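You operate a simulated robot arm through the tools that you are given. There is no shell and no other tool. Be economical: measure what you need, move in short steps, check, and stop when the job is done.

The job below is to be done with a simulated robot arm. You get a single attempt, and the scene is never put back.

## Task
Put the Size 30 screw pack from the spare mat on the grey base panel and the Size 20 screw pack on the check bench.

It is judged by the outcome, as a careful person would: the job done as asked, and still so three seconds after it is handed in. It fails if anything else is knocked over, pushed out of place, dropped, spilled or broken.

## Robot
A 7-joint arm with a two-finger parallel gripper on a trunk, on a base that drives. Base frame: it is fixed to the floor where the robot stands at the start and does not move with it; the origin is under the middle of the robot, x ahead of it, y to its left, z up. Units: cm, rad, N and s.
With the tool pointing down near the work surface it reaches from about 34 to 76 cm from the robot's upright axis, wherever it stands. Its first joint turns from -2.007 to 2.007 rad. Places, roughly: check bench [320, 240, 80]. Payload 3.91 kg.
Tool frame: the origin (TCP) lies between the finger pads and is the grasp point; the fingertips stand 3 cm ahead of it; z points along the fingers, y is the line along which they close. Largest opening 11 cm; finger width 2, thickness 1; the body of the gripper, 4.8 by 11.2 cm, starts 5.5 cm behind the TCP.
Orientation is that of the tool frame in the base frame, as a unit quaternion [x, y, z, w]. With the fingers straight down and closing along the base's y, the tool's x points along the base's -x, its y along +y and its z along -z.

## Interface
- The arm moves only by the tool apply_moves. Its argument "increments" is a list of rows, each a list of 3 entries, a list of its own where there are three numbers: the shift along the tool's x, y, z in cm, then the turn, a rotation vector about the tool's x, y, z in rad, then the gripper command, from -1 (shut) to 1 (fully open), values between in proportion. In form: [[[tx, ty, tz], [wx, wy, wz], jaw], ...]. A call has 1 to 8 rows; each row shifts and turns the commanded pose from where the row before left it, along the tool's axes as they then stand. A row lasts 0.2 s, in which the tool goes at most 5 cm and 0.15 rad; a call with a longer step from one row to the next is refused whole, and so is a gripper value outside its range. A pose out of reach is approached as far as the arm can. The call stops where the force on the tool passes 40 N (or 10 N more than at its start, if that is more) or the arm is blocked; 0.2 s more then pass. The fingers move at their own pace (about 10.8 cm/s each) and stop on an object; they squeeze with about 26 N. The grip force told is the motor's: it shows also when the fingers shut on nothing. Time passes only in rows, and 0.2 s behind the last, so rows that do not move let the fingers close. The reply holds the time, the measured pose of the TCP, the force on the tool along the base axes, the opening and the grip force, in the units named above and with some noise, and new pictures: "views" is both (left out), scene, wrist or none.
- Cameras (640 x 400 px; columns grow to the right, rows downward): "scene" is now at [2.12, 14.63, 146.51]; the picture's right is [-0.06, -1.00, 0.00], its down [-0.75, 0.04, -0.66] and it looks along [0.66, -0.04, -0.75] (base axes); focal length 284 px, centre (320, 200). "wrist" rides on the gripper at [7.2, 1.7, -10.3] in the tool frame; the picture's right is [-0.23, 0.97, 0.00], its down [-0.76, -0.18, -0.62] and it looks along [-0.61, -0.14, 0.78] (tool axes); focal length 222 px, centre (320, 200). There is no depth. A picture from a camera that has moved, and an enlarged one, comes with that camera's place and axes in the base frame and with its lens. The place of the scene camera against the robot may be out by one fixed shift of up to 1.2 cm in any direction.
- move_column(by): slides the trunk up (or, below 0, down) by that many cm; the arm and the scene camera ride with it, the base frame stays. It gives what a move gives, with no picture.
- roll_base(legs): drives the robot by 1 to 6 legs, each [ahead, turn to the left] in cm and rad, along the robot's own axes; the way and the turn of a leg run together, so that a leg with both is an arc; at most 150 cm and 3.142 rad a leg. The arm and the cameras ride along, it lands a little off, and it stops where it bumps. It gives what a move gives, and a new picture of the scene camera.
- aim_head(pan, tilt): turns the head with the scene camera to pan (to the left, within 2.705 rad either way) and tilt (down, from -0.506 to 1.204), counted from straight ahead of the robot. It gives what a move gives, and a new picture of the scene camera.
- close_up(camera, box): a new picture of the part [left, top, right, bottom] of that camera's present view, enlarged. The clock stands still meanwhile.
- finish_job(): hands the job in; it is judged then, once.

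Work in short steps. Places have to be worked out from the pictures, the camera data and where the tool is seen: move nearer, look again, correct. Check each grasp and each placing, and mend what went wrong. You have 120 turns and 170 pictures in all, those below and enlarged ones among them. Open the gripper and draw the arm clear of the work before you hand the job in, unless the task says otherwise; then end with one line.

The tools are called after "Emit:" as name(argument=value, ...) on one line, values as JSON. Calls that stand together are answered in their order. apply_moves: Moves the arm, as the interface text tells. Its arguments: {"type":"object","properties":{"increments":{"type":"array"},"views":{"type":"string","enum":["both","scene","wrist","none"]}},"required":["increments"]} The other tools are called the same way: move_column (by) slides the trunk up or down; roll_base (legs) drives the base; aim_head (pan, tilt) turns the head that bears the scene camera; close_up (camera, box) takes an enlarged picture of a part of a camera's view; finish_job () hands the job in.

At the start:

```text
time: 0.0
tool_pos: [45.82, 11.3, 87.67]
orientation: [0.0, 1.0, 0.0, 0.0]
contact_force: [-0.3, -0.3, 0.2]
width: 11.01
finger_force: 0.0
trunk travel left (down, up): [-57.5, 41.5]
robot x, y, heading: [0.23, -0.09, -0.001]
head pan, tilt: [-0.059, 0.845]
```

scene: 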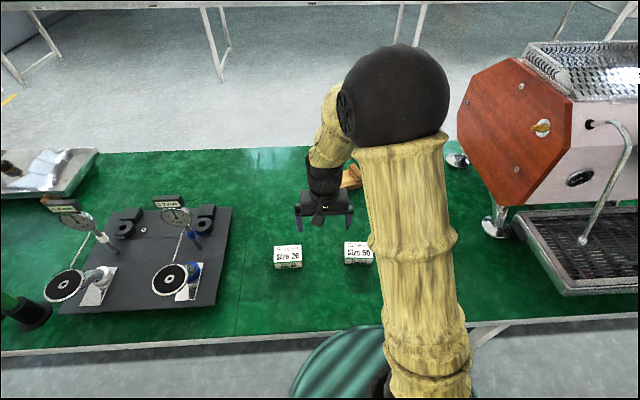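
wrist: 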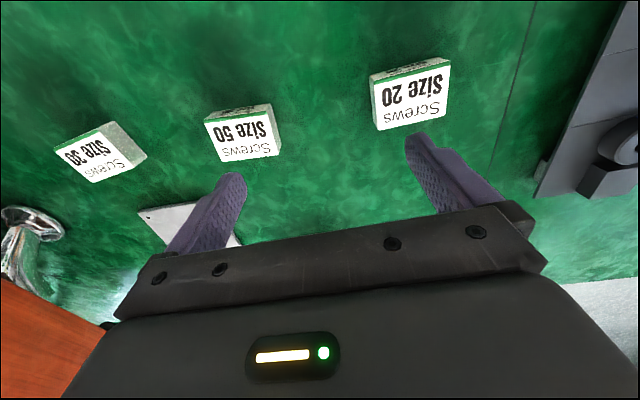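

I see the Size 20 and Size 50 packs on the green surface, with a Size 30 in the wrist view. First I'll look around to find the spare mat, the grey panel and the check bench.

Emit:
aim_head(pan=0.7, tilt=0.5)

Emit:
aim_head(pan=-0.8, tilt=0.75)

Emit:
close_up(camera="wrist", box=[0, 40, 480, 290])

```text
time: 1.1
tool_pos: [45.72, 11.21, 87.66]
orientation: [0.0, 1.0, 0.001, 0.0]
contact_force: [-0.1, 1.1, 0.2]
width: 10.99
finger_force: 0.0
trunk travel left (down, up): [-57.5, 41.5]
robot x, y, heading: [-0.5, -0.26, -0.002]
head pan, tilt: [0.7, 0.499]
camera scene: at [1.25, 20.96, 149.46], right [0.64, -0.77, 0.0], down [-0.37, -0.31, -0.88], along [0.67, 0.56, -0.48], focal length 284 px, centre (320, 200)
```

scene: 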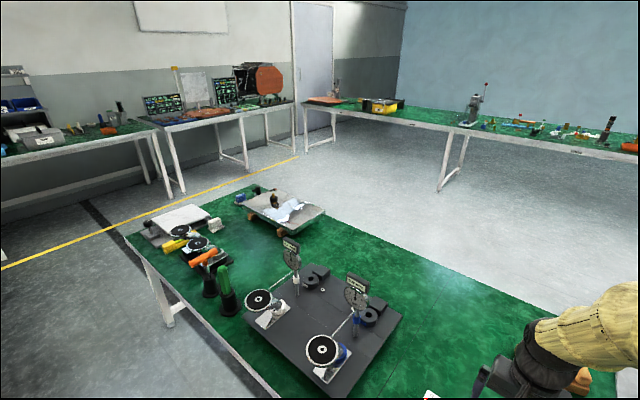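

```text
time: 2.7
tool_pos: [45.67, 11.31, 87.62]
orientation: [0.0, 1.0, 0.0, 0.0]
contact_force: [1.0, -0.1, -0.6]
width: 11.0
finger_force: 0.1
trunk travel left (down, up): [-57.5, 41.5]
robot x, y, heading: [0.17, -0.17, -0.002]
head pan, tilt: [-0.799, 0.75]
camera scene: at [0.07, 9.16, 147.27], right [-0.72, -0.7, 0.0], down [-0.48, 0.49, -0.73], along [0.51, -0.52, -0.68], focal length 284 px, centre (320, 200)
```

scene: 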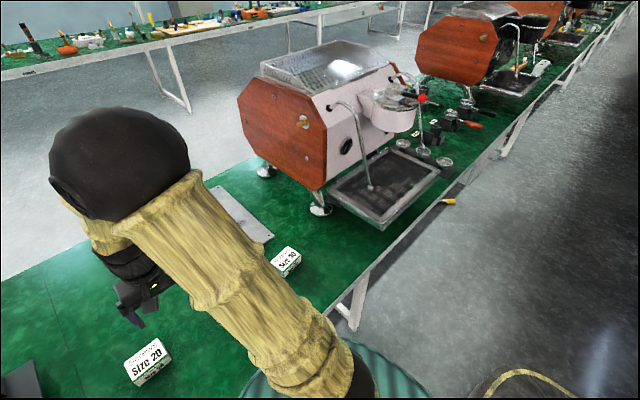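

```text
1.33 times, centred on (240, 165) of wrist
camera zoom: at [38.53, 12.84, 97.94], right [0.23, 0.97, 0.0], down [0.76, -0.18, 0.62], along [0.61, -0.14, -0.78], focal length 296 px, centre (427, 247)
```

zoom: 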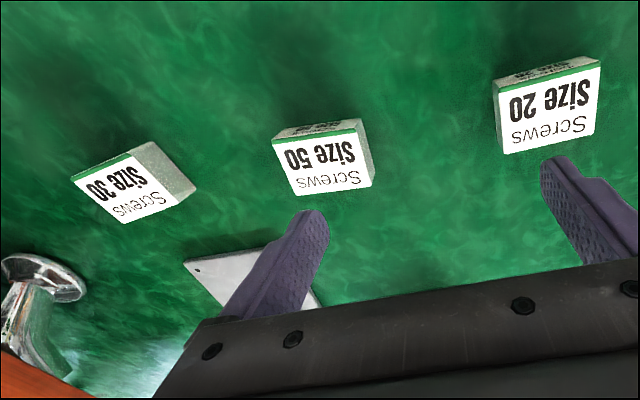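

The far bench around (347,104) matches the check bench position. I'll zoom in on it, on the grey panel and on the other areas to find the spare mat.

Emit:
close_up(camera="scene", box=[160, 180, 480, 380])

Emit:
aim_head(pan=0.7, tilt=0.3)

Emit:
close_up(camera="scene", box=[280, 120, 480, 245])

Emit:
aim_head(pan=0.7, tilt=0.8)

Emit:
close_up(camera="scene", box=[140, 20, 500, 245])

```text
2.00 times, centred on (320, 280) of scene
camera zoom: at [0.07, 9.16, 147.27], right [-0.72, -0.7, 0.0], down [-0.48, 0.49, -0.73], along [0.51, -0.52, -0.68], focal length 567 px, centre (320, 40)
```

zoom: 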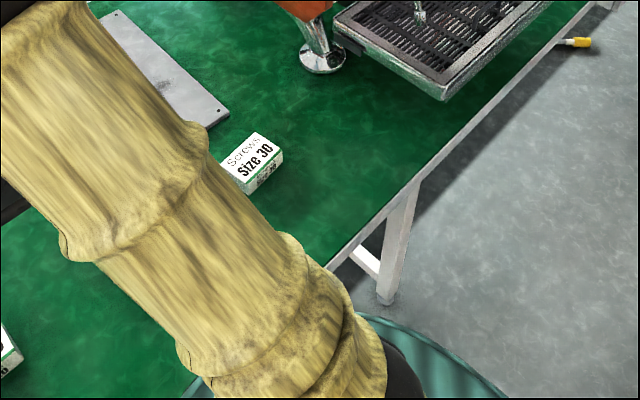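

```text
time: 4.3
tool_pos: [45.71, 11.18, 87.65]
orientation: [0.0, 1.0, 0.0, 0.0]
contact_force: [0.7, -0.3, 0.5]
width: 11.03
finger_force: 0.0
trunk travel left (down, up): [-57.5, 41.5]
robot x, y, heading: [-0.23, 0.22, -0.002]
head pan, tilt: [0.7, 0.3]
camera scene: at [1.43, 21.11, 151.3], right [0.64, -0.77, 0.0], down [-0.23, -0.19, -0.96], along [0.73, 0.61, -0.3], focal length 284 px, centre (320, 200)
```

scene: 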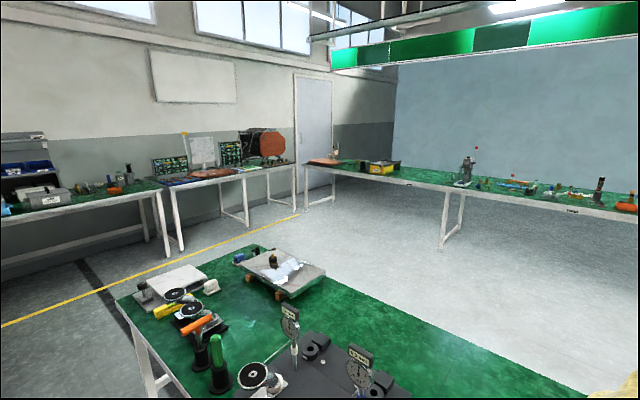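

```text
3.20 times, centred on (380, 182) of scene
camera zoom: at [1.43, 21.11, 151.3], right [0.64, -0.77, 0.0], down [-0.23, -0.19, -0.96], along [0.73, 0.61, -0.3], focal length 907 px, centre (128, 256)
```

zoom: 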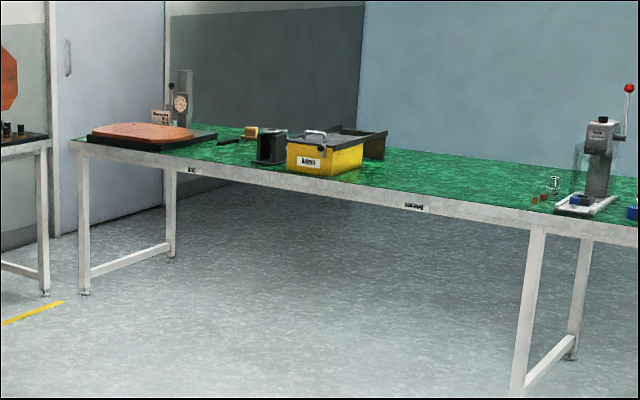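

```text
time: 5.2
tool_pos: [45.71, 11.18, 87.67]
orientation: [0.001, 1.0, 0.0, 0.0]
contact_force: [0.5, 0.2, 0.8]
width: 11.0
finger_force: 0.1
trunk travel left (down, up): [-57.5, 41.5]
robot x, y, heading: [0.14, 0.36, -0.002]
head pan, tilt: [0.7, 0.799]
camera scene: at [0.46, 20.3, 146.87], right [0.64, -0.76, 0.0], down [-0.55, -0.46, -0.7], along [0.53, 0.45, -0.72], focal length 284 px, centre (320, 200)
```

scene: 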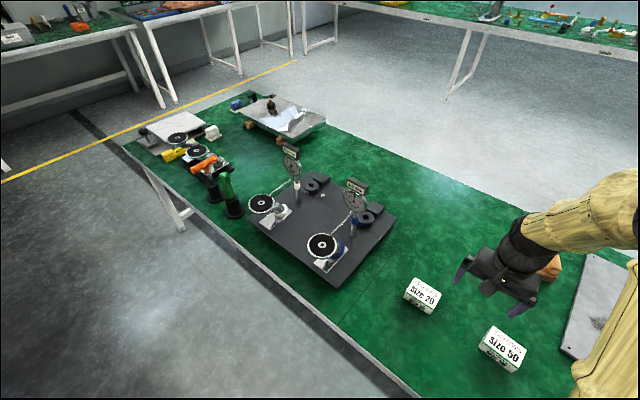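

```text
1.78 times, centred on (320, 132) of scene
camera zoom: at [0.46, 20.3, 146.87], right [0.64, -0.76, 0.0], down [-0.55, -0.46, -0.7], along [0.53, 0.45, -0.72], focal length 504 px, centre (320, 320)
```

zoom: 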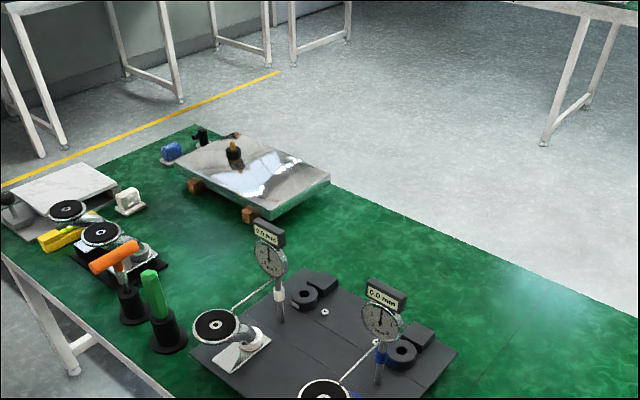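

There are labels on the bench edges. I'll read those and look over the rest of the room.

Emit:
aim_head(pan=0.6, tilt=0.3)

Emit:
close_up(camera="scene", box=[240, 150, 336, 210])

Emit:
close_up(camera="scene", box=[330, 150, 426, 210])

Emit:
aim_head(pan=0.0, tilt=0.4)

Emit:
aim_head(pan=-1.2, tilt=0.5)

Emit:
aim_head(pan=1.8, tilt=0.5)

Emit:
aim_head(pan=2.7, tilt=0.5)

Emit:
aim_head(pan=-2.4, tilt=0.5)

```text
time: 6.2
tool_pos: [45.82, 11.12, 87.59]
orientation: [-0.001, 1.0, 0.0, 0.001]
contact_force: [-0.2, -0.4, -0.7]
width: 11.0
finger_force: 0.0
trunk travel left (down, up): [-57.5, 41.5]
robot x, y, heading: [0.0, -0.41, -0.004]
head pan, tilt: [0.6, 0.3]
camera scene: at [1.99, 20.38, 151.29], right [0.57, -0.82, 0.0], down [-0.24, -0.17, -0.95], along [0.79, 0.54, -0.3], focal length 284 px, centre (320, 200)
```

scene: 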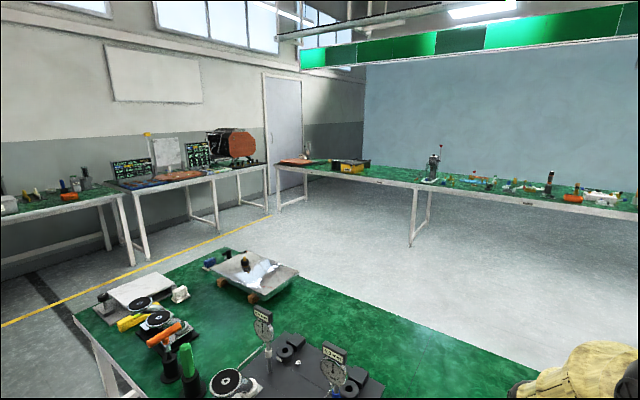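

```text
6.67 times, centred on (288, 180) of scene
camera zoom: at [1.99, 20.38, 151.29], right [0.57, -0.82, 0.0], down [-0.24, -0.17, -0.95], along [0.79, 0.54, -0.3], focal length 1890 px, centre (533, 333)
```

zoom: 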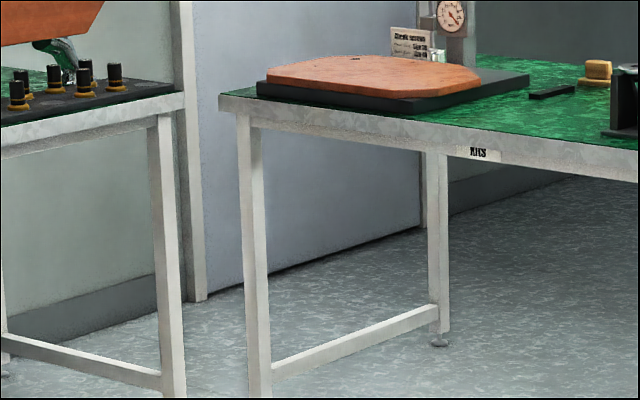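

```text
6.67 times, centred on (378, 180) of scene
camera zoom: at [1.99, 20.38, 151.29], right [0.57, -0.82, 0.0], down [-0.24, -0.17, -0.95], along [0.79, 0.54, -0.3], focal length 1890 px, centre (-67, 333)
```

zoom: 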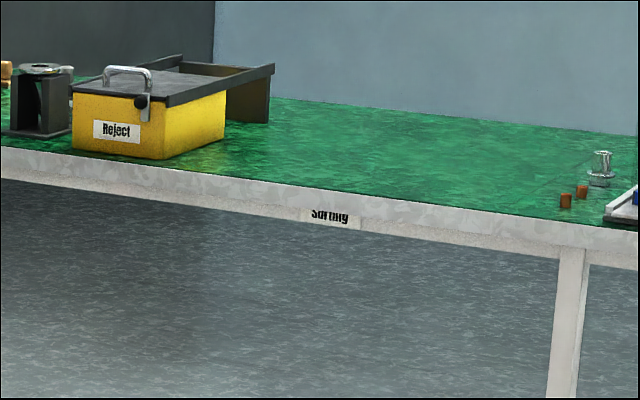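

```text
time: 7.2
tool_pos: [45.89, 11.22, 87.64]
orientation: [0.0, 1.0, 0.0, 0.0]
contact_force: [-0.9, 0.4, 0.8]
width: 11.0
finger_force: 0.0
trunk travel left (down, up): [-57.5, 41.5]
robot x, y, heading: [0.04, -0.05, 0.004]
head pan, tilt: [0.0, 0.4]
camera scene: at [3.55, 15.11, 150.38], right [0.0, -1.0, 0.0], down [-0.39, 0.0, -0.92], along [0.92, 0.0, -0.39], focal length 284 px, centre (320, 200)
```

scene: 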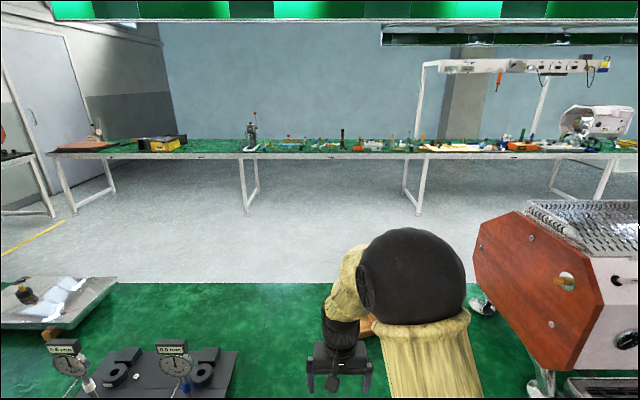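

```text
time: 8.6
tool_pos: [45.73, 11.23, 87.7]
orientation: [0.0, 1.0, 0.0, 0.001]
contact_force: [0.0, -0.2, -0.3]
width: 10.98
finger_force: 0.1
trunk travel left (down, up): [-57.5, 41.5]
robot x, y, heading: [-0.12, 0.12, 0.003]
head pan, tilt: [-1.201, 0.499]
camera scene: at [-2.42, 6.62, 149.46], right [-0.93, -0.36, 0.0], down [-0.17, 0.45, -0.88], along [0.32, -0.82, -0.48], focal length 284 px, centre (320, 200)
```

scene: 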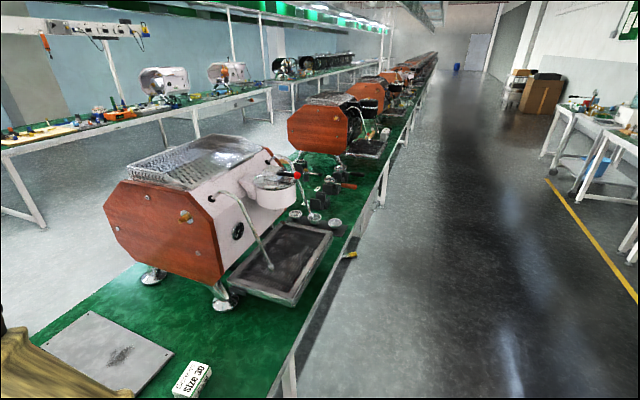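

```text
time: 11.2
tool_pos: [45.67, 11.12, 87.65]
orientation: [0.0, 1.0, 0.0, 0.001]
contact_force: [-0.7, 1.1, 0.4]
width: 11.02
finger_force: 0.1
trunk travel left (down, up): [-57.5, 41.5]
robot x, y, heading: [-0.21, 0.26, -0.003]
head pan, tilt: [1.799, 0.499]
camera scene: at [-7.77, 23.96, 149.46], right [0.97, 0.23, 0.0], down [0.11, -0.47, -0.88], along [-0.2, 0.86, -0.48], focal length 284 px, centre (320, 200)
```

scene: 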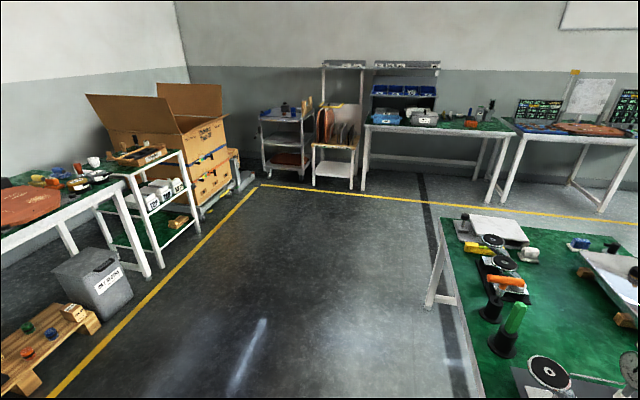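

```text
time: 12.4
tool_pos: [45.82, 11.19, 87.68]
orientation: [0.0, 1.0, 0.0, 0.0]
contact_force: [-0.8, -0.9, 0.7]
width: 10.99
finger_force: 0.1
trunk travel left (down, up): [-57.5, 41.5]
robot x, y, heading: [-0.23, 0.42, -0.001]
head pan, tilt: [2.7, 0.499]
camera scene: at [-13.94, 19.0, 149.46], right [0.43, 0.9, 0.0], down [0.43, -0.2, -0.88], along [-0.79, 0.38, -0.48], focal length 284 px, centre (320, 200)
```

scene: 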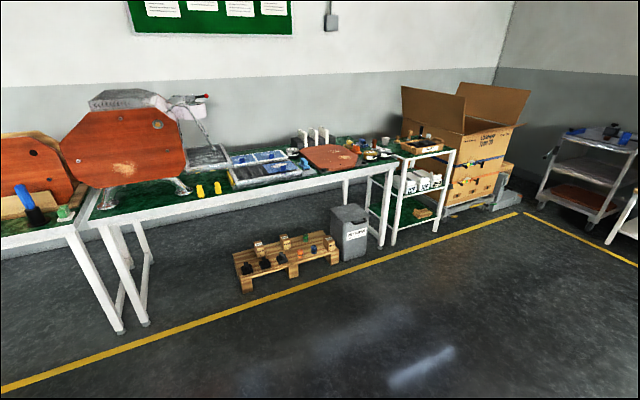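

```text
time: 16.4
tool_pos: [45.78, 11.26, 87.73]
orientation: [0.001, 1.0, 0.0, 0.0]
contact_force: [-0.5, -0.4, 0.4]
width: 11.02
finger_force: 0.0
trunk travel left (down, up): [-57.5, 41.5]
robot x, y, heading: [0.1, 0.09, -0.0]
head pan, tilt: [-2.4, 0.499]
camera scene: at [-12.42, 8.95, 149.46], right [-0.68, 0.74, 0.0], down [0.35, 0.32, -0.88], along [-0.65, -0.59, -0.48], focal length 284 px, centre (320, 200)
```

scene: 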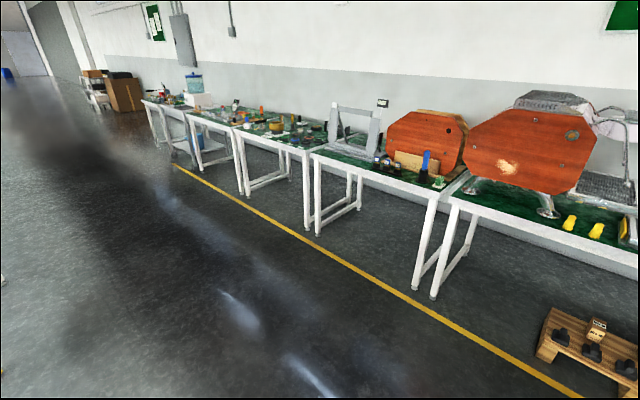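

I want to read any labels on the front of the work table and see the light and dark panels properly. I'll back up straight and look.

Emit:
roll_base(legs=[[-90, 0]])

Emit:
aim_head(pan=0.0, tilt=0.45)

Emit:
close_up(camera="scene", box=[0, 160, 320, 360])

Emit:
close_up(camera="scene", box=[320, 160, 640, 360])

```text
time: 21.1
tool_pos: [-43.62, 11.24, 87.7]
orientation: [-0.001, 1.0, 0.0, 0.0]
contact_force: [0.6, 0.2, 0.1]
width: 11.01
finger_force: 0.1
trunk travel left (down, up): [-57.5, 41.5]
robot x, y, heading: [-89.46, 0.05, 0.001]
head pan, tilt: [-2.4, 0.499]
camera scene: at [-101.94, 8.87, 149.46], right [-0.68, 0.74, 0.0], down [0.35, 0.32, -0.88], along [-0.65, -0.59, -0.48], focal length 284 px, centre (320, 200)
```

scene: 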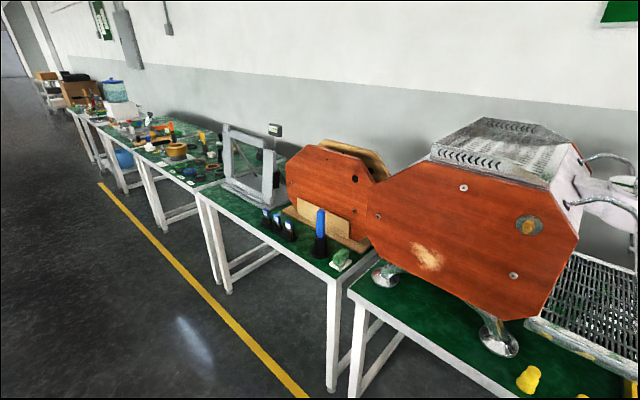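

```text
time: 23.3
tool_pos: [-43.83, 11.27, 87.63]
orientation: [-0.001, 1.0, 0.0, 0.0]
contact_force: [0.3, 0.1, 0.1]
width: 11.02
finger_force: 0.1
trunk travel left (down, up): [-57.5, 41.5]
robot x, y, heading: [-89.74, -0.46, 0.0]
head pan, tilt: [0.0, 0.45]
camera scene: at [-86.03, 15.04, 149.91], right [0.0, -1.0, 0.0], down [-0.44, 0.0, -0.9], along [0.9, 0.0, -0.44], focal length 284 px, centre (320, 200)
```

scene: 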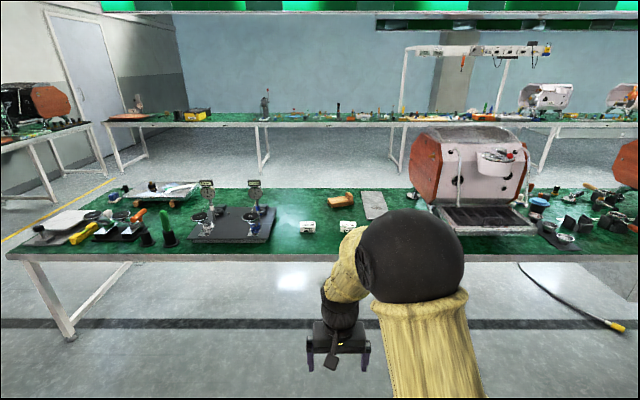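

```text
2.00 times, centred on (160, 260) of scene
camera zoom: at [-86.03, 15.04, 149.91], right [0.0, -1.0, 0.0], down [-0.44, 0.0, -0.9], along [0.9, 0.0, -0.44], focal length 567 px, centre (640, 80)
```

zoom: 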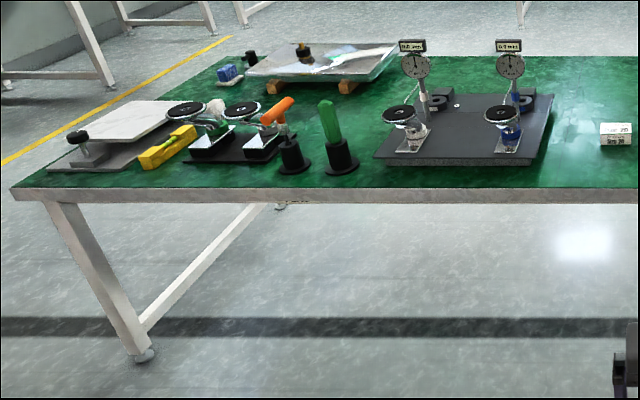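

```text
2.00 times, centred on (480, 260) of scene
camera zoom: at [-86.03, 15.04, 149.91], right [0.0, -1.0, 0.0], down [-0.44, 0.0, -0.9], along [0.9, 0.0, -0.44], focal length 567 px, centre (0, 80)
```

zoom: 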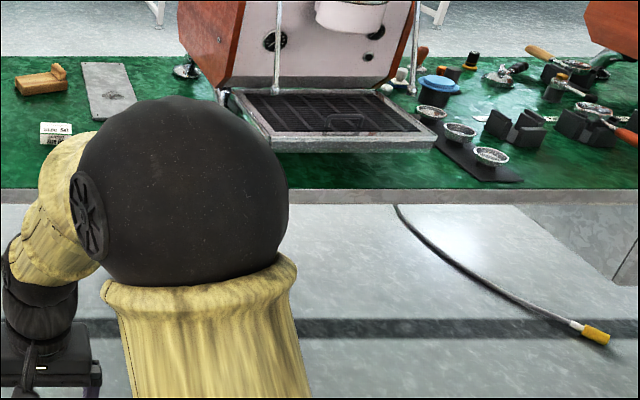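

No labels appear on this table. The only Size 30 pack I can see is beside a light grey plate, and the Size 20 pack is clearly the one to carry to the far bench. I'll drive back in and centre over Size 20.

Emit:
roll_base(legs=[[89.6, 0]])

Emit:
aim_head(pan=0.0, tilt=0.9)

Emit:
apply_moves(increments=[[[-1, 3, 0], [0, 0, 0.15], 1], [[0, 3.5, 0], [0, 0, 0.15], 1], [[0, 3, 0], [0, 0, 0.15], 1], [[0, 0, 0], [0, 0, 0.15], 1], [[0, 0, 0], [0, 0, 0.15], 1], [[0, 0, 0], [0, 0, 0.15], 1], [[0, 0, 0], [0, 0, 0.15], 1], [[0, 0, 0], [0, 0, 0.15], 1]], views="none")

Emit:
apply_moves(increments=[[[0, 0, 0], [0, 0, 0.15], 1], [[0, 0, 0], [0, 0, 0.15], 1], [[0, 0, 0], [0, 0, 0.071], 1], [[0, 0, 0], [0, 0, 0], 1]])

```text
time: 28.0
tool_pos: [45.81, 9.92, 87.68]
orientation: [0.007, 1.0, 0.0, 0.0]
contact_force: [0.0, -0.7, 0.3]
width: 10.99
finger_force: 0.1
trunk travel left (down, up): [-57.5, 41.5]
robot x, y, heading: [0.15, -0.58, -0.015]
head pan, tilt: [0.0, 0.45]
camera scene: at [3.61, 14.43, 149.91], right [-0.01, -1.0, 0.0], down [-0.44, 0.01, -0.9], along [0.9, -0.01, -0.44], focal length 284 px, centre (320, 200)
```

scene: 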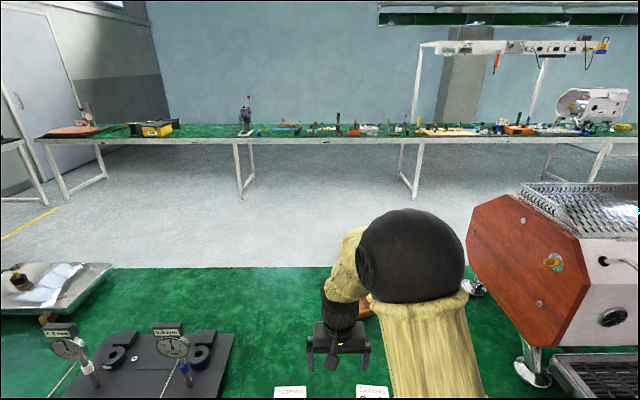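

```text
time: 28.9
tool_pos: [45.8, 10.02, 87.73]
orientation: [0.007, 1.0, 0.0, 0.001]
contact_force: [0.1, -0.7, -0.1]
width: 10.99
finger_force: 0.1
trunk travel left (down, up): [-57.5, 41.5]
robot x, y, heading: [-0.02, -0.51, -0.015]
head pan, tilt: [0.0, 0.901]
camera scene: at [1.96, 14.45, 146.08], right [-0.01, -1.0, 0.0], down [-0.78, 0.01, -0.62], along [0.62, -0.01, -0.78], focal length 284 px, centre (320, 200)
```

scene: 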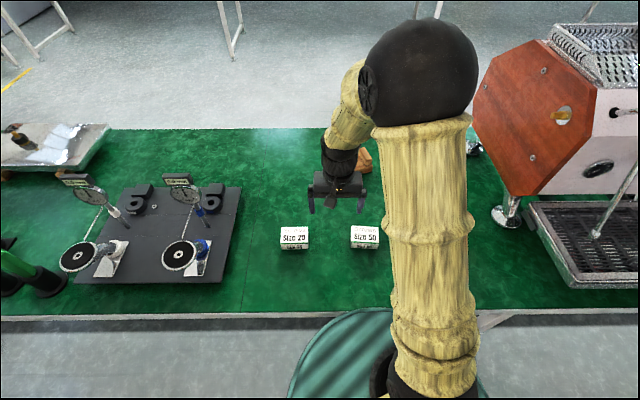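

```text
time: 30.7
tool_pos: [48.3, 19.26, 87.56]
orientation: [0.571, 0.821, 0.0, 0.0]
contact_force: [0.4, -0.3, -0.1]
width: 11.0
finger_force: 0.0
trunk travel left (down, up): [-57.5, 41.5]
robot x, y, heading: [-0.1, -0.43, -0.012]
head pan, tilt: [0.0, 0.901]
```

```text
time: 31.7
tool_pos: [48.4, 19.09, 87.63]
orientation: [0.712, 0.702, -0.001, 0.0]
contact_force: [0.1, 0.4, -0.1]
width: 11.02
finger_force: 0.0
trunk travel left (down, up): [-57.5, 41.5]
robot x, y, heading: [-0.14, -0.38, -0.014]
head pan, tilt: [0.0, 0.901]
camera scene: at [1.95, 14.46, 146.07], right [-0.01, -1.0, 0.0], down [-0.78, 0.01, -0.62], along [0.62, -0.01, -0.78], focal length 284 px, centre (320, 200)
camera wrist: at [50.14, 26.32, 97.92], right [0.97, -0.24, 0.0], down [-0.19, -0.76, 0.62], along [-0.15, -0.6, -0.78], focal length 222 px, centre (320, 200)
```

scene: 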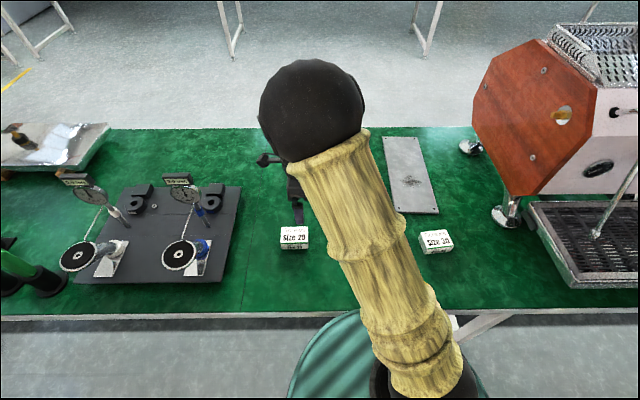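
wrist: 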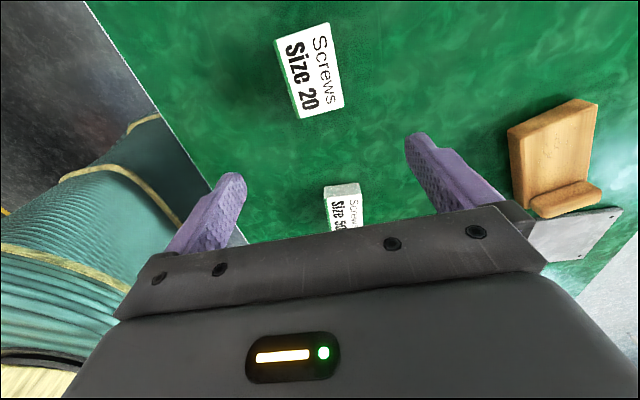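

Size 20 works out at about (48.3, 22.2), roughly 5.6 × 8.3 cm and aligned with the base axes. I'll move over it, start down and look.

Emit:
apply_moves(increments=[[[3.1, -0.1, 0], [0, 0, 0], 1], [[0, 0, 4], [0, 0, 0], 1], [[0, 0, 4], [0, 0, 0], 1], [[0, 0, 2.5], [0, 0, 0], 1], [[0, 0, 0], [0, 0, 0], 1]])

```text
time: 32.9
tool_pos: [48.12, 22.36, 77.02]
orientation: [0.712, 0.702, -0.001, 0.0]
contact_force: [-0.8, 0.3, 0.1]
width: 11.0
finger_force: 0.1
trunk travel left (down, up): [-57.5, 41.5]
robot x, y, heading: [-0.27, -0.72, -0.01]
head pan, tilt: [0.0, 0.901]
camera scene: at [1.96, 14.46, 146.07], right [-0.01, -1.0, 0.0], down [-0.78, 0.01, -0.62], along [0.62, -0.01, -0.78], focal length 284 px, centre (320, 200)
camera wrist: at [49.87, 29.6, 87.24], right [0.97, -0.24, 0.0], down [-0.19, -0.76, 0.62], along [-0.15, -0.6, -0.78], focal length 222 px, centre (320, 200)
```

scene: 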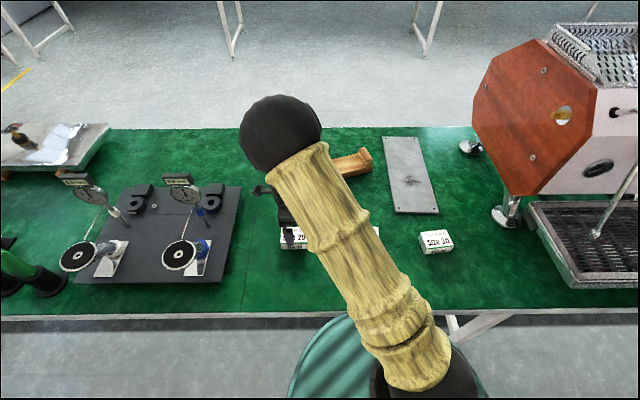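
wrist: 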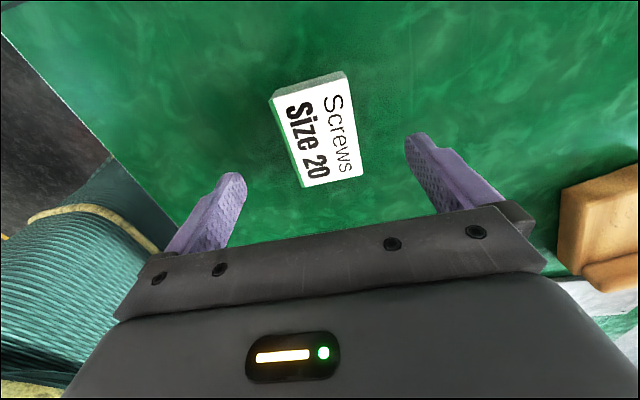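

The pack is centred between the fingers. I'll descend to about z 69.5 and close.

Emit:
apply_moves(increments=[[[0.1, 0, 4], [0, 0, 0], 1], [[0, 0, 3.4], [0, 0, 0], 1], [[0, 0, 0], [0, 0, 0], 1], [[0, 0, 0], [0, 0, 0], -1], [[0, 0, 0], [0, 0, 0], -1], [[0, 0, 0], [0, 0, 0], -1], [[0, 0, 0], [0, 0, 0], -1]], views="wrist")

```text
time: 34.5
tool_pos: [48.23, 22.52, 69.97]
orientation: [0.712, 0.702, 0.0, 0.0]
contact_force: [-0.4, 0.7, -0.2]
width: 6.2
finger_force: 26.2
trunk travel left (down, up): [-57.5, 41.5]
robot x, y, heading: [-0.03, -0.54, -0.016]
head pan, tilt: [0.0, 0.901]
camera wrist: at [50.01, 29.74, 80.13], right [0.97, -0.24, 0.0], down [-0.19, -0.76, 0.62], along [-0.15, -0.61, -0.78], focal length 222 px, centre (320, 200)
```

wrist: 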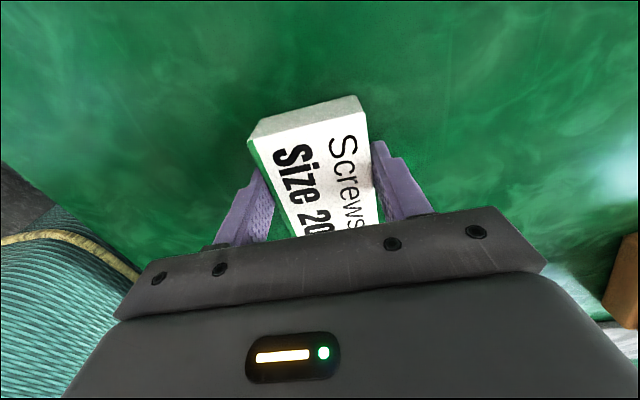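

Gripped at 6.2 cm wide. I'll lift and check.

Emit:
apply_moves(increments=[[[0, 0, -3], [0, 0, 0], -1], [[0, 0, -4], [0, 0, 0], -1], [[0, 0, -4], [0, 0, 0], -1], [[0, 0, -4], [0, 0, 0], -1], [[0, 0, -3], [0, 0, 0], -1], [[0, 0, 0], [0, 0, 0], -1]], views="wrist")

Emit:
move_column(by=14)

Emit:
roll_base(legs=[[-90, 0]])

Emit:
roll_base(legs=[[0, 1.296], [150, 0], [95, 0], [0, -1.28]])

```text
time: 35.9
tool_pos: [48.37, 22.38, 87.91]
orientation: [0.712, 0.702, 0.0, 0.0]
contact_force: [0.8, 0.4, 0.6]
width: 0.02
finger_force: 26.1
trunk travel left (down, up): [-57.5, 41.5]
robot x, y, heading: [0.08, -0.49, -0.013]
head pan, tilt: [0.0, 0.901]
camera wrist: at [50.27, 29.48, 98.12], right [0.97, -0.24, 0.0], down [-0.19, -0.76, 0.62], along [-0.15, -0.6, -0.78], focal length 222 px, centre (320, 200)
```

wrist: 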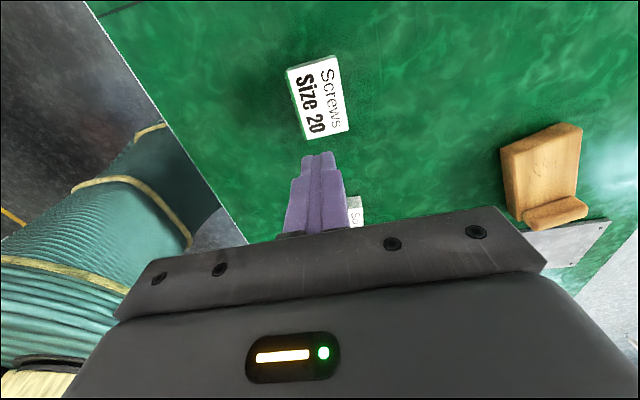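

```text
time: 37.6
tool_pos: [48.54, 22.28, 101.86]
orientation: [0.712, 0.702, 0.0, 0.0]
contact_force: [-1.0, 0.4, -0.8]
width: 0.01
finger_force: 25.9
trunk travel left (down, up): [-71.5, 27.5]
robot x, y, heading: [-0.37, -0.83, -0.015]
head pan, tilt: [0.0, 0.901]
```

```text
time: 42.2
tool_pos: [-39.0, 23.27, 101.87]
orientation: [0.718, 0.696, 0.0, 0.0]
contact_force: [0.4, -0.9, 0.2]
width: 0.0
finger_force: 26.3
trunk travel left (down, up): [-71.5, 27.5]
robot x, y, heading: [-87.98, 1.6, -0.032]
head pan, tilt: [0.0, 0.901]
camera scene: at [-85.64, 16.44, 160.07], right [-0.03, -1.0, 0.0], down [-0.78, 0.03, -0.62], along [0.62, -0.02, -0.78], focal length 284 px, centre (320, 200)
```

scene: 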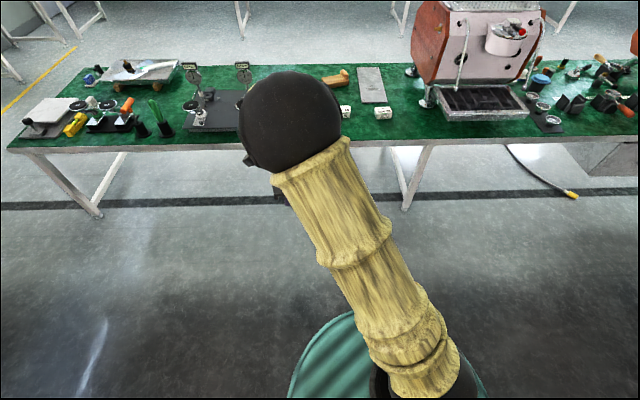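

```text
time: 60.8
tool_pos: [38.59, 264.72, 101.86]
orientation: [0.706, 0.708, 0.0, -0.001]
contact_force: [0.2, -1.0, 0.4]
width: 0.0
finger_force: 26.2
trunk travel left (down, up): [-71.5, 27.5]
robot x, y, heading: [-9.46, 241.22, -0.004]
head pan, tilt: [0.0, 0.901]
camera scene: at [-7.82, 256.11, 160.07], right [0.0, -1.0, 0.0], down [-0.78, 0.0, -0.62], along [0.62, 0.0, -0.78], focal length 284 px, centre (320, 200)
```

scene: 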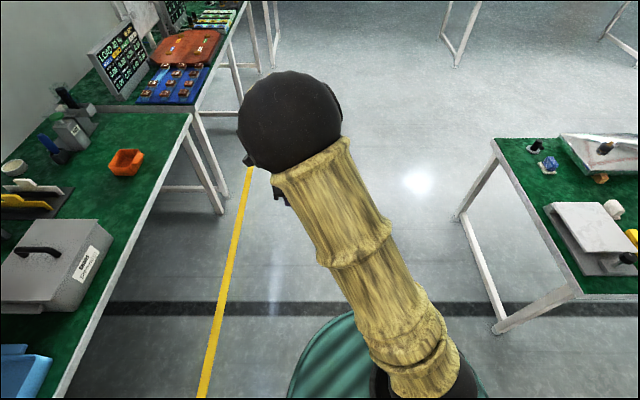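

The pack slipped out on the lift: the width reads 0 and it is still on the table at its old place. As I'm already on the way, I'll use this trip to inspect the check bench before going back.

Emit:
roll_base(legs=[[150, 0]])

Emit:
aim_head(pan=0.0, tilt=0.55)

Emit:
close_up(camera="scene", box=[100, 60, 420, 260])

```text
time: 68.1
tool_pos: [186.32, 263.4, 101.77]
orientation: [0.71, 0.705, 0.0, -0.001]
contact_force: [-0.6, -0.6, 0.5]
width: 0.01
finger_force: 25.9
trunk travel left (down, up): [-71.5, 27.5]
robot x, y, heading: [137.83, 240.32, -0.01]
head pan, tilt: [0.0, 0.901]
camera scene: at [139.88, 255.4, 160.07], right [-0.01, -1.0, 0.0], down [-0.78, 0.01, -0.62], along [0.62, -0.01, -0.78], focal length 284 px, centre (320, 200)
```

scene: 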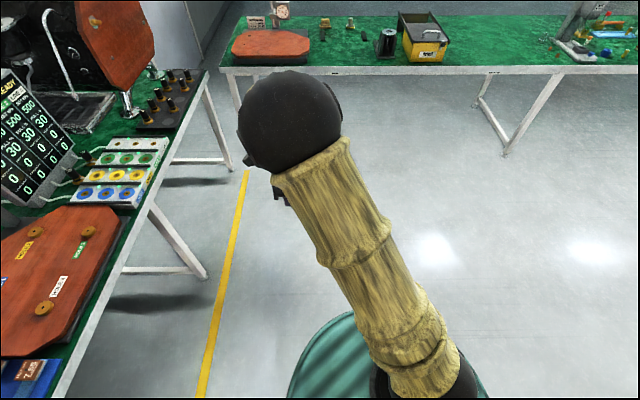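

```text
time: 68.9
tool_pos: [186.31, 263.41, 101.78]
orientation: [0.71, 0.704, 0.0, 0.0]
contact_force: [0.5, -0.3, -0.7]
width: 0.01
finger_force: 26.0
trunk travel left (down, up): [-71.5, 27.5]
robot x, y, heading: [137.64, 240.38, -0.008]
head pan, tilt: [0.0, 0.55]
camera scene: at [141.29, 255.38, 162.99], right [-0.01, -1.0, 0.0], down [-0.52, 0.01, -0.85], along [0.85, -0.01, -0.52], focal length 284 px, centre (320, 200)
```

scene: 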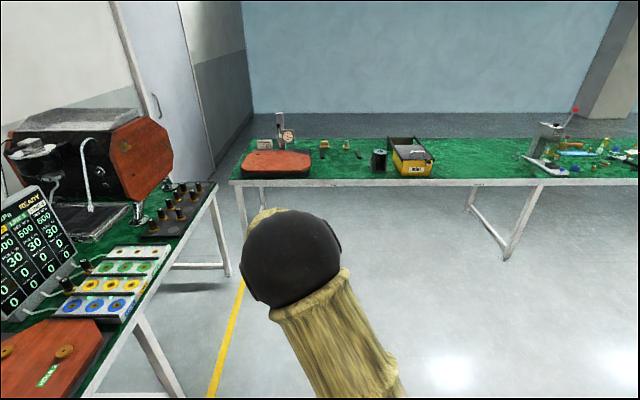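

```text
2.00 times, centred on (260, 160) of scene
camera zoom: at [141.29, 255.38, 162.99], right [-0.01, -1.0, 0.0], down [-0.52, 0.01, -0.85], along [0.85, -0.01, -0.52], focal length 567 px, centre (440, 280)
```

zoom: 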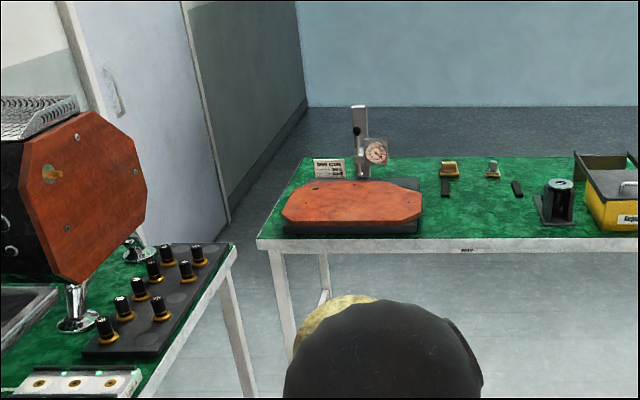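

The check bench area is ahead, and its front edge is at about x≈298 or further. I'll drive 70 cm nearer to read its card and labels and fix its height.

Emit:
roll_base(legs=[[70, 0]])

Emit:
close_up(camera="scene", box=[120, 100, 440, 300])

Emit:
close_up(camera="scene", box=[180, 120, 308, 200])

```text
time: 72.8
tool_pos: [256.04, 262.88, 101.9]
orientation: [0.709, 0.705, 0.0, 0.0]
contact_force: [0.1, -0.5, -0.5]
width: 0.0
finger_force: 25.9
trunk travel left (down, up): [-71.5, 27.5]
robot x, y, heading: [207.61, 239.84, -0.011]
head pan, tilt: [0.0, 0.55]
camera scene: at [210.95, 254.73, 163.0], right [-0.01, -1.0, 0.0], down [-0.52, 0.0, -0.85], along [0.85, -0.01, -0.52], focal length 284 px, centre (320, 200)
```

scene: 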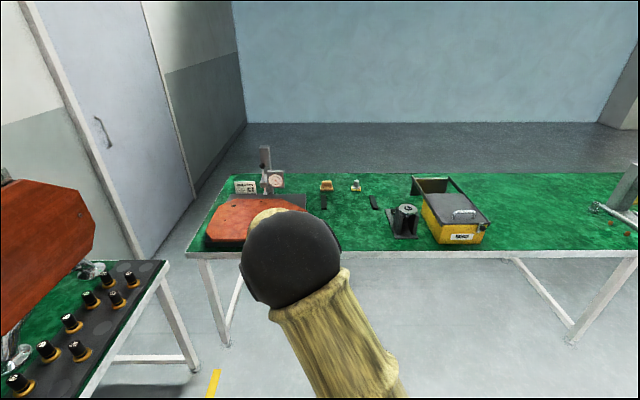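

```text
2.00 times, centred on (280, 200) of scene
camera zoom: at [210.95, 254.73, 163.0], right [-0.01, -1.0, 0.0], down [-0.52, 0.0, -0.85], along [0.85, -0.01, -0.52], focal length 567 px, centre (400, 200)
```

zoom: 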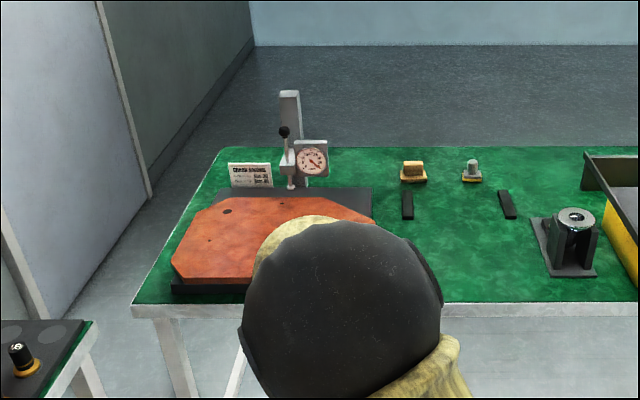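

```text
5.00 times, centred on (244, 160) of scene
camera zoom: at [210.95, 254.73, 163.0], right [-0.01, -1.0, 0.0], down [-0.52, 0.0, -0.85], along [0.85, -0.01, -0.52], focal length 1418 px, centre (700, 400)
```

zoom: 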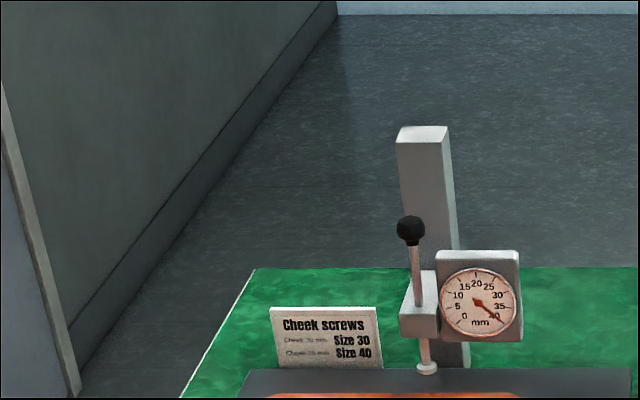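

The free spot at about (320, 240) between the wood panel and the black stand is where Size 20 goes. Before heading back I'll scan this bench to the right, and then the rear shelves, for a spare mat.

Emit:
aim_head(pan=-0.75, tilt=0.3)

Emit:
close_up(camera="scene", box=[0, 120, 320, 320])

Emit:
close_up(camera="scene", box=[240, 120, 560, 320])

Emit:
aim_head(pan=-2.4, tilt=0.4)

```text
time: 73.9
tool_pos: [255.93, 263.01, 101.83]
orientation: [0.709, 0.705, 0.0, 0.0]
contact_force: [1.1, 0.0, 0.3]
width: 0.02
finger_force: 25.7
trunk travel left (down, up): [-71.5, 27.5]
robot x, y, heading: [207.77, 239.96, -0.009]
head pan, tilt: [-0.75, 0.3]
camera scene: at [208.69, 248.38, 165.3], right [-0.69, -0.73, 0.0], down [-0.21, 0.2, -0.96], along [0.69, -0.66, -0.3], focal length 284 px, centre (320, 200)
```

scene: 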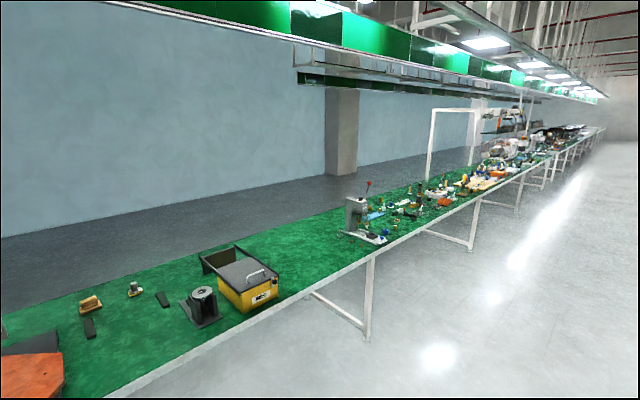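

```text
2.00 times, centred on (160, 220) of scene
camera zoom: at [208.69, 248.38, 165.3], right [-0.69, -0.73, 0.0], down [-0.21, 0.2, -0.96], along [0.69, -0.66, -0.3], focal length 567 px, centre (640, 160)
```

zoom: 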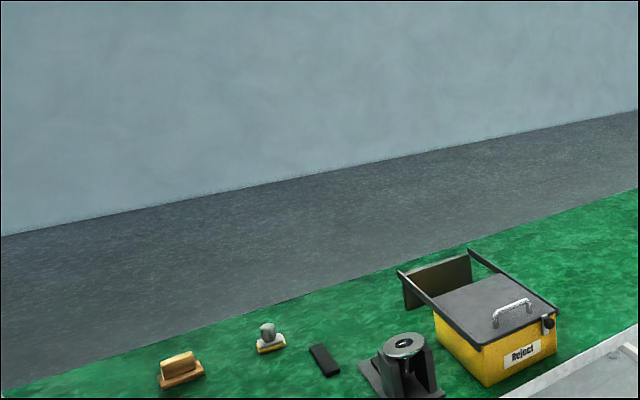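

```text
2.00 times, centred on (400, 220) of scene
camera zoom: at [208.69, 248.38, 165.3], right [-0.69, -0.73, 0.0], down [-0.21, 0.2, -0.96], along [0.69, -0.66, -0.3], focal length 567 px, centre (160, 160)
```

zoom: 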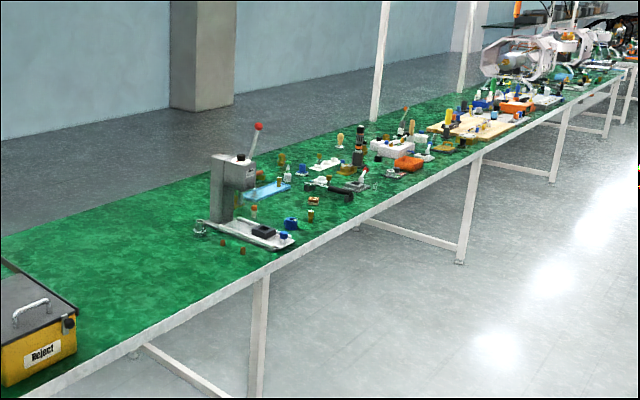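

```text
time: 75.6
tool_pos: [255.94, 262.83, 101.85]
orientation: [0.709, 0.705, 0.001, -0.001]
contact_force: [0.2, -0.4, -0.4]
width: 0.01
finger_force: 25.7
trunk travel left (down, up): [-71.5, 27.5]
robot x, y, heading: [207.31, 239.84, -0.01]
head pan, tilt: [-2.4, 0.4]
camera scene: at [195.03, 248.6, 164.38], right [-0.67, 0.74, 0.0], down [0.29, 0.26, -0.92], along [-0.68, -0.62, -0.39], focal length 284 px, centre (320, 200)
```

scene: 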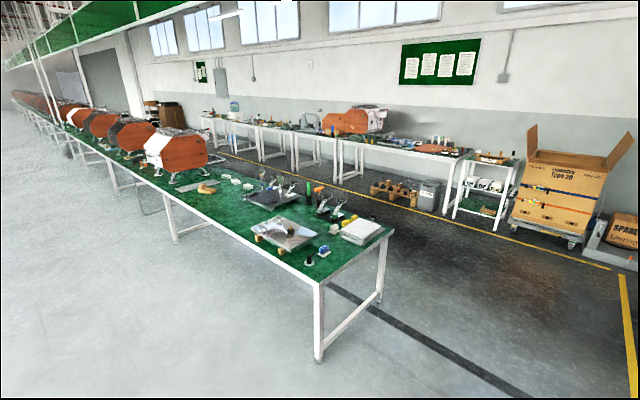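

I'll zoom in on the shelf, the "SPARE…" carton and the main table from here.

Emit:
close_up(camera="scene", box=[440, 120, 640, 245])

Emit:
close_up(camera="scene", box=[400, 40, 496, 100])

Emit:
close_up(camera="scene", box=[190, 90, 350, 190])

Emit:
close_up(camera="scene", box=[120, 140, 280, 240])

```text
3.20 times, centred on (540, 182) of scene
camera zoom: at [195.03, 248.6, 164.38], right [-0.67, 0.74, 0.0], down [0.29, 0.26, -0.92], along [-0.68, -0.62, -0.39], focal length 907 px, centre (-384, 256)
```

zoom: 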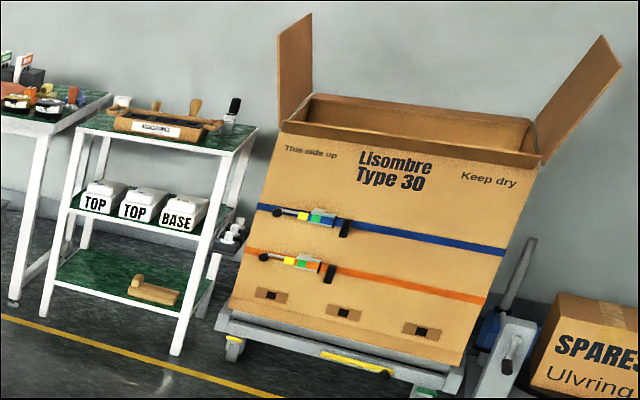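

```text
6.67 times, centred on (448, 70) of scene
camera zoom: at [195.03, 248.6, 164.38], right [-0.67, 0.74, 0.0], down [0.29, 0.26, -0.92], along [-0.68, -0.62, -0.39], focal length 1890 px, centre (-533, 1067)
```

zoom: 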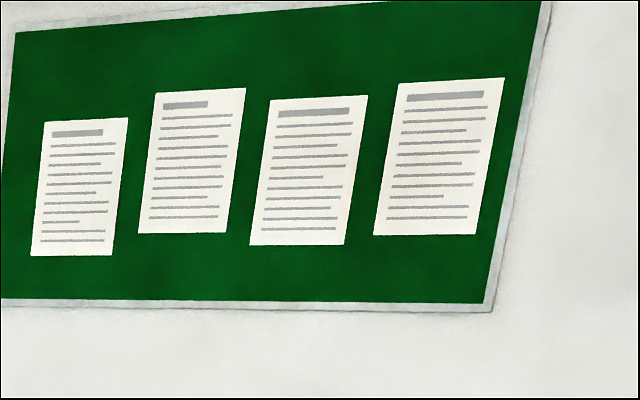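

```text
4.00 times, centred on (270, 140) of scene
camera zoom: at [195.03, 248.6, 164.38], right [-0.67, 0.74, 0.0], down [0.29, 0.26, -0.92], along [-0.68, -0.62, -0.39], focal length 1134 px, centre (520, 440)
```

zoom: 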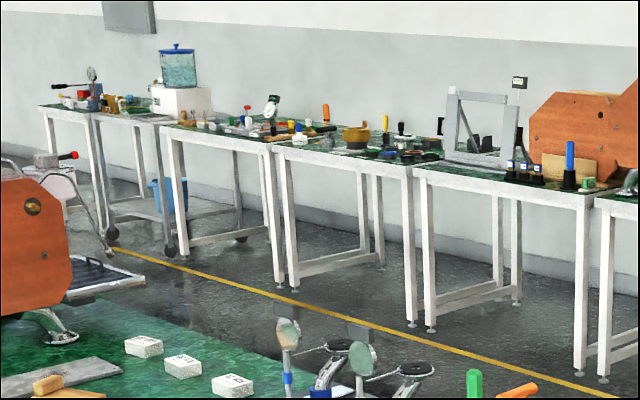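

```text
4.00 times, centred on (200, 190) of scene
camera zoom: at [195.03, 248.6, 164.38], right [-0.67, 0.74, 0.0], down [0.29, 0.26, -0.92], along [-0.68, -0.62, -0.39], focal length 1134 px, centre (800, 240)
```

zoom: 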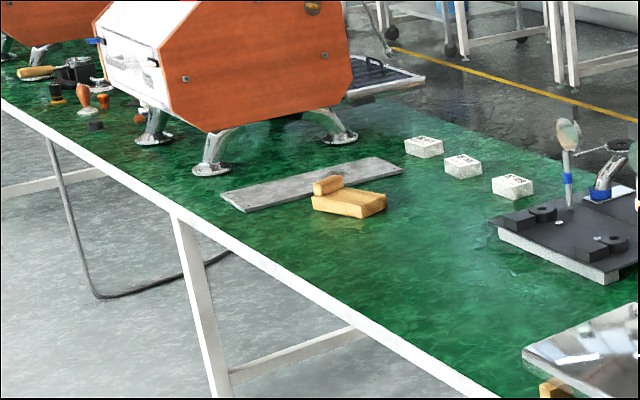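

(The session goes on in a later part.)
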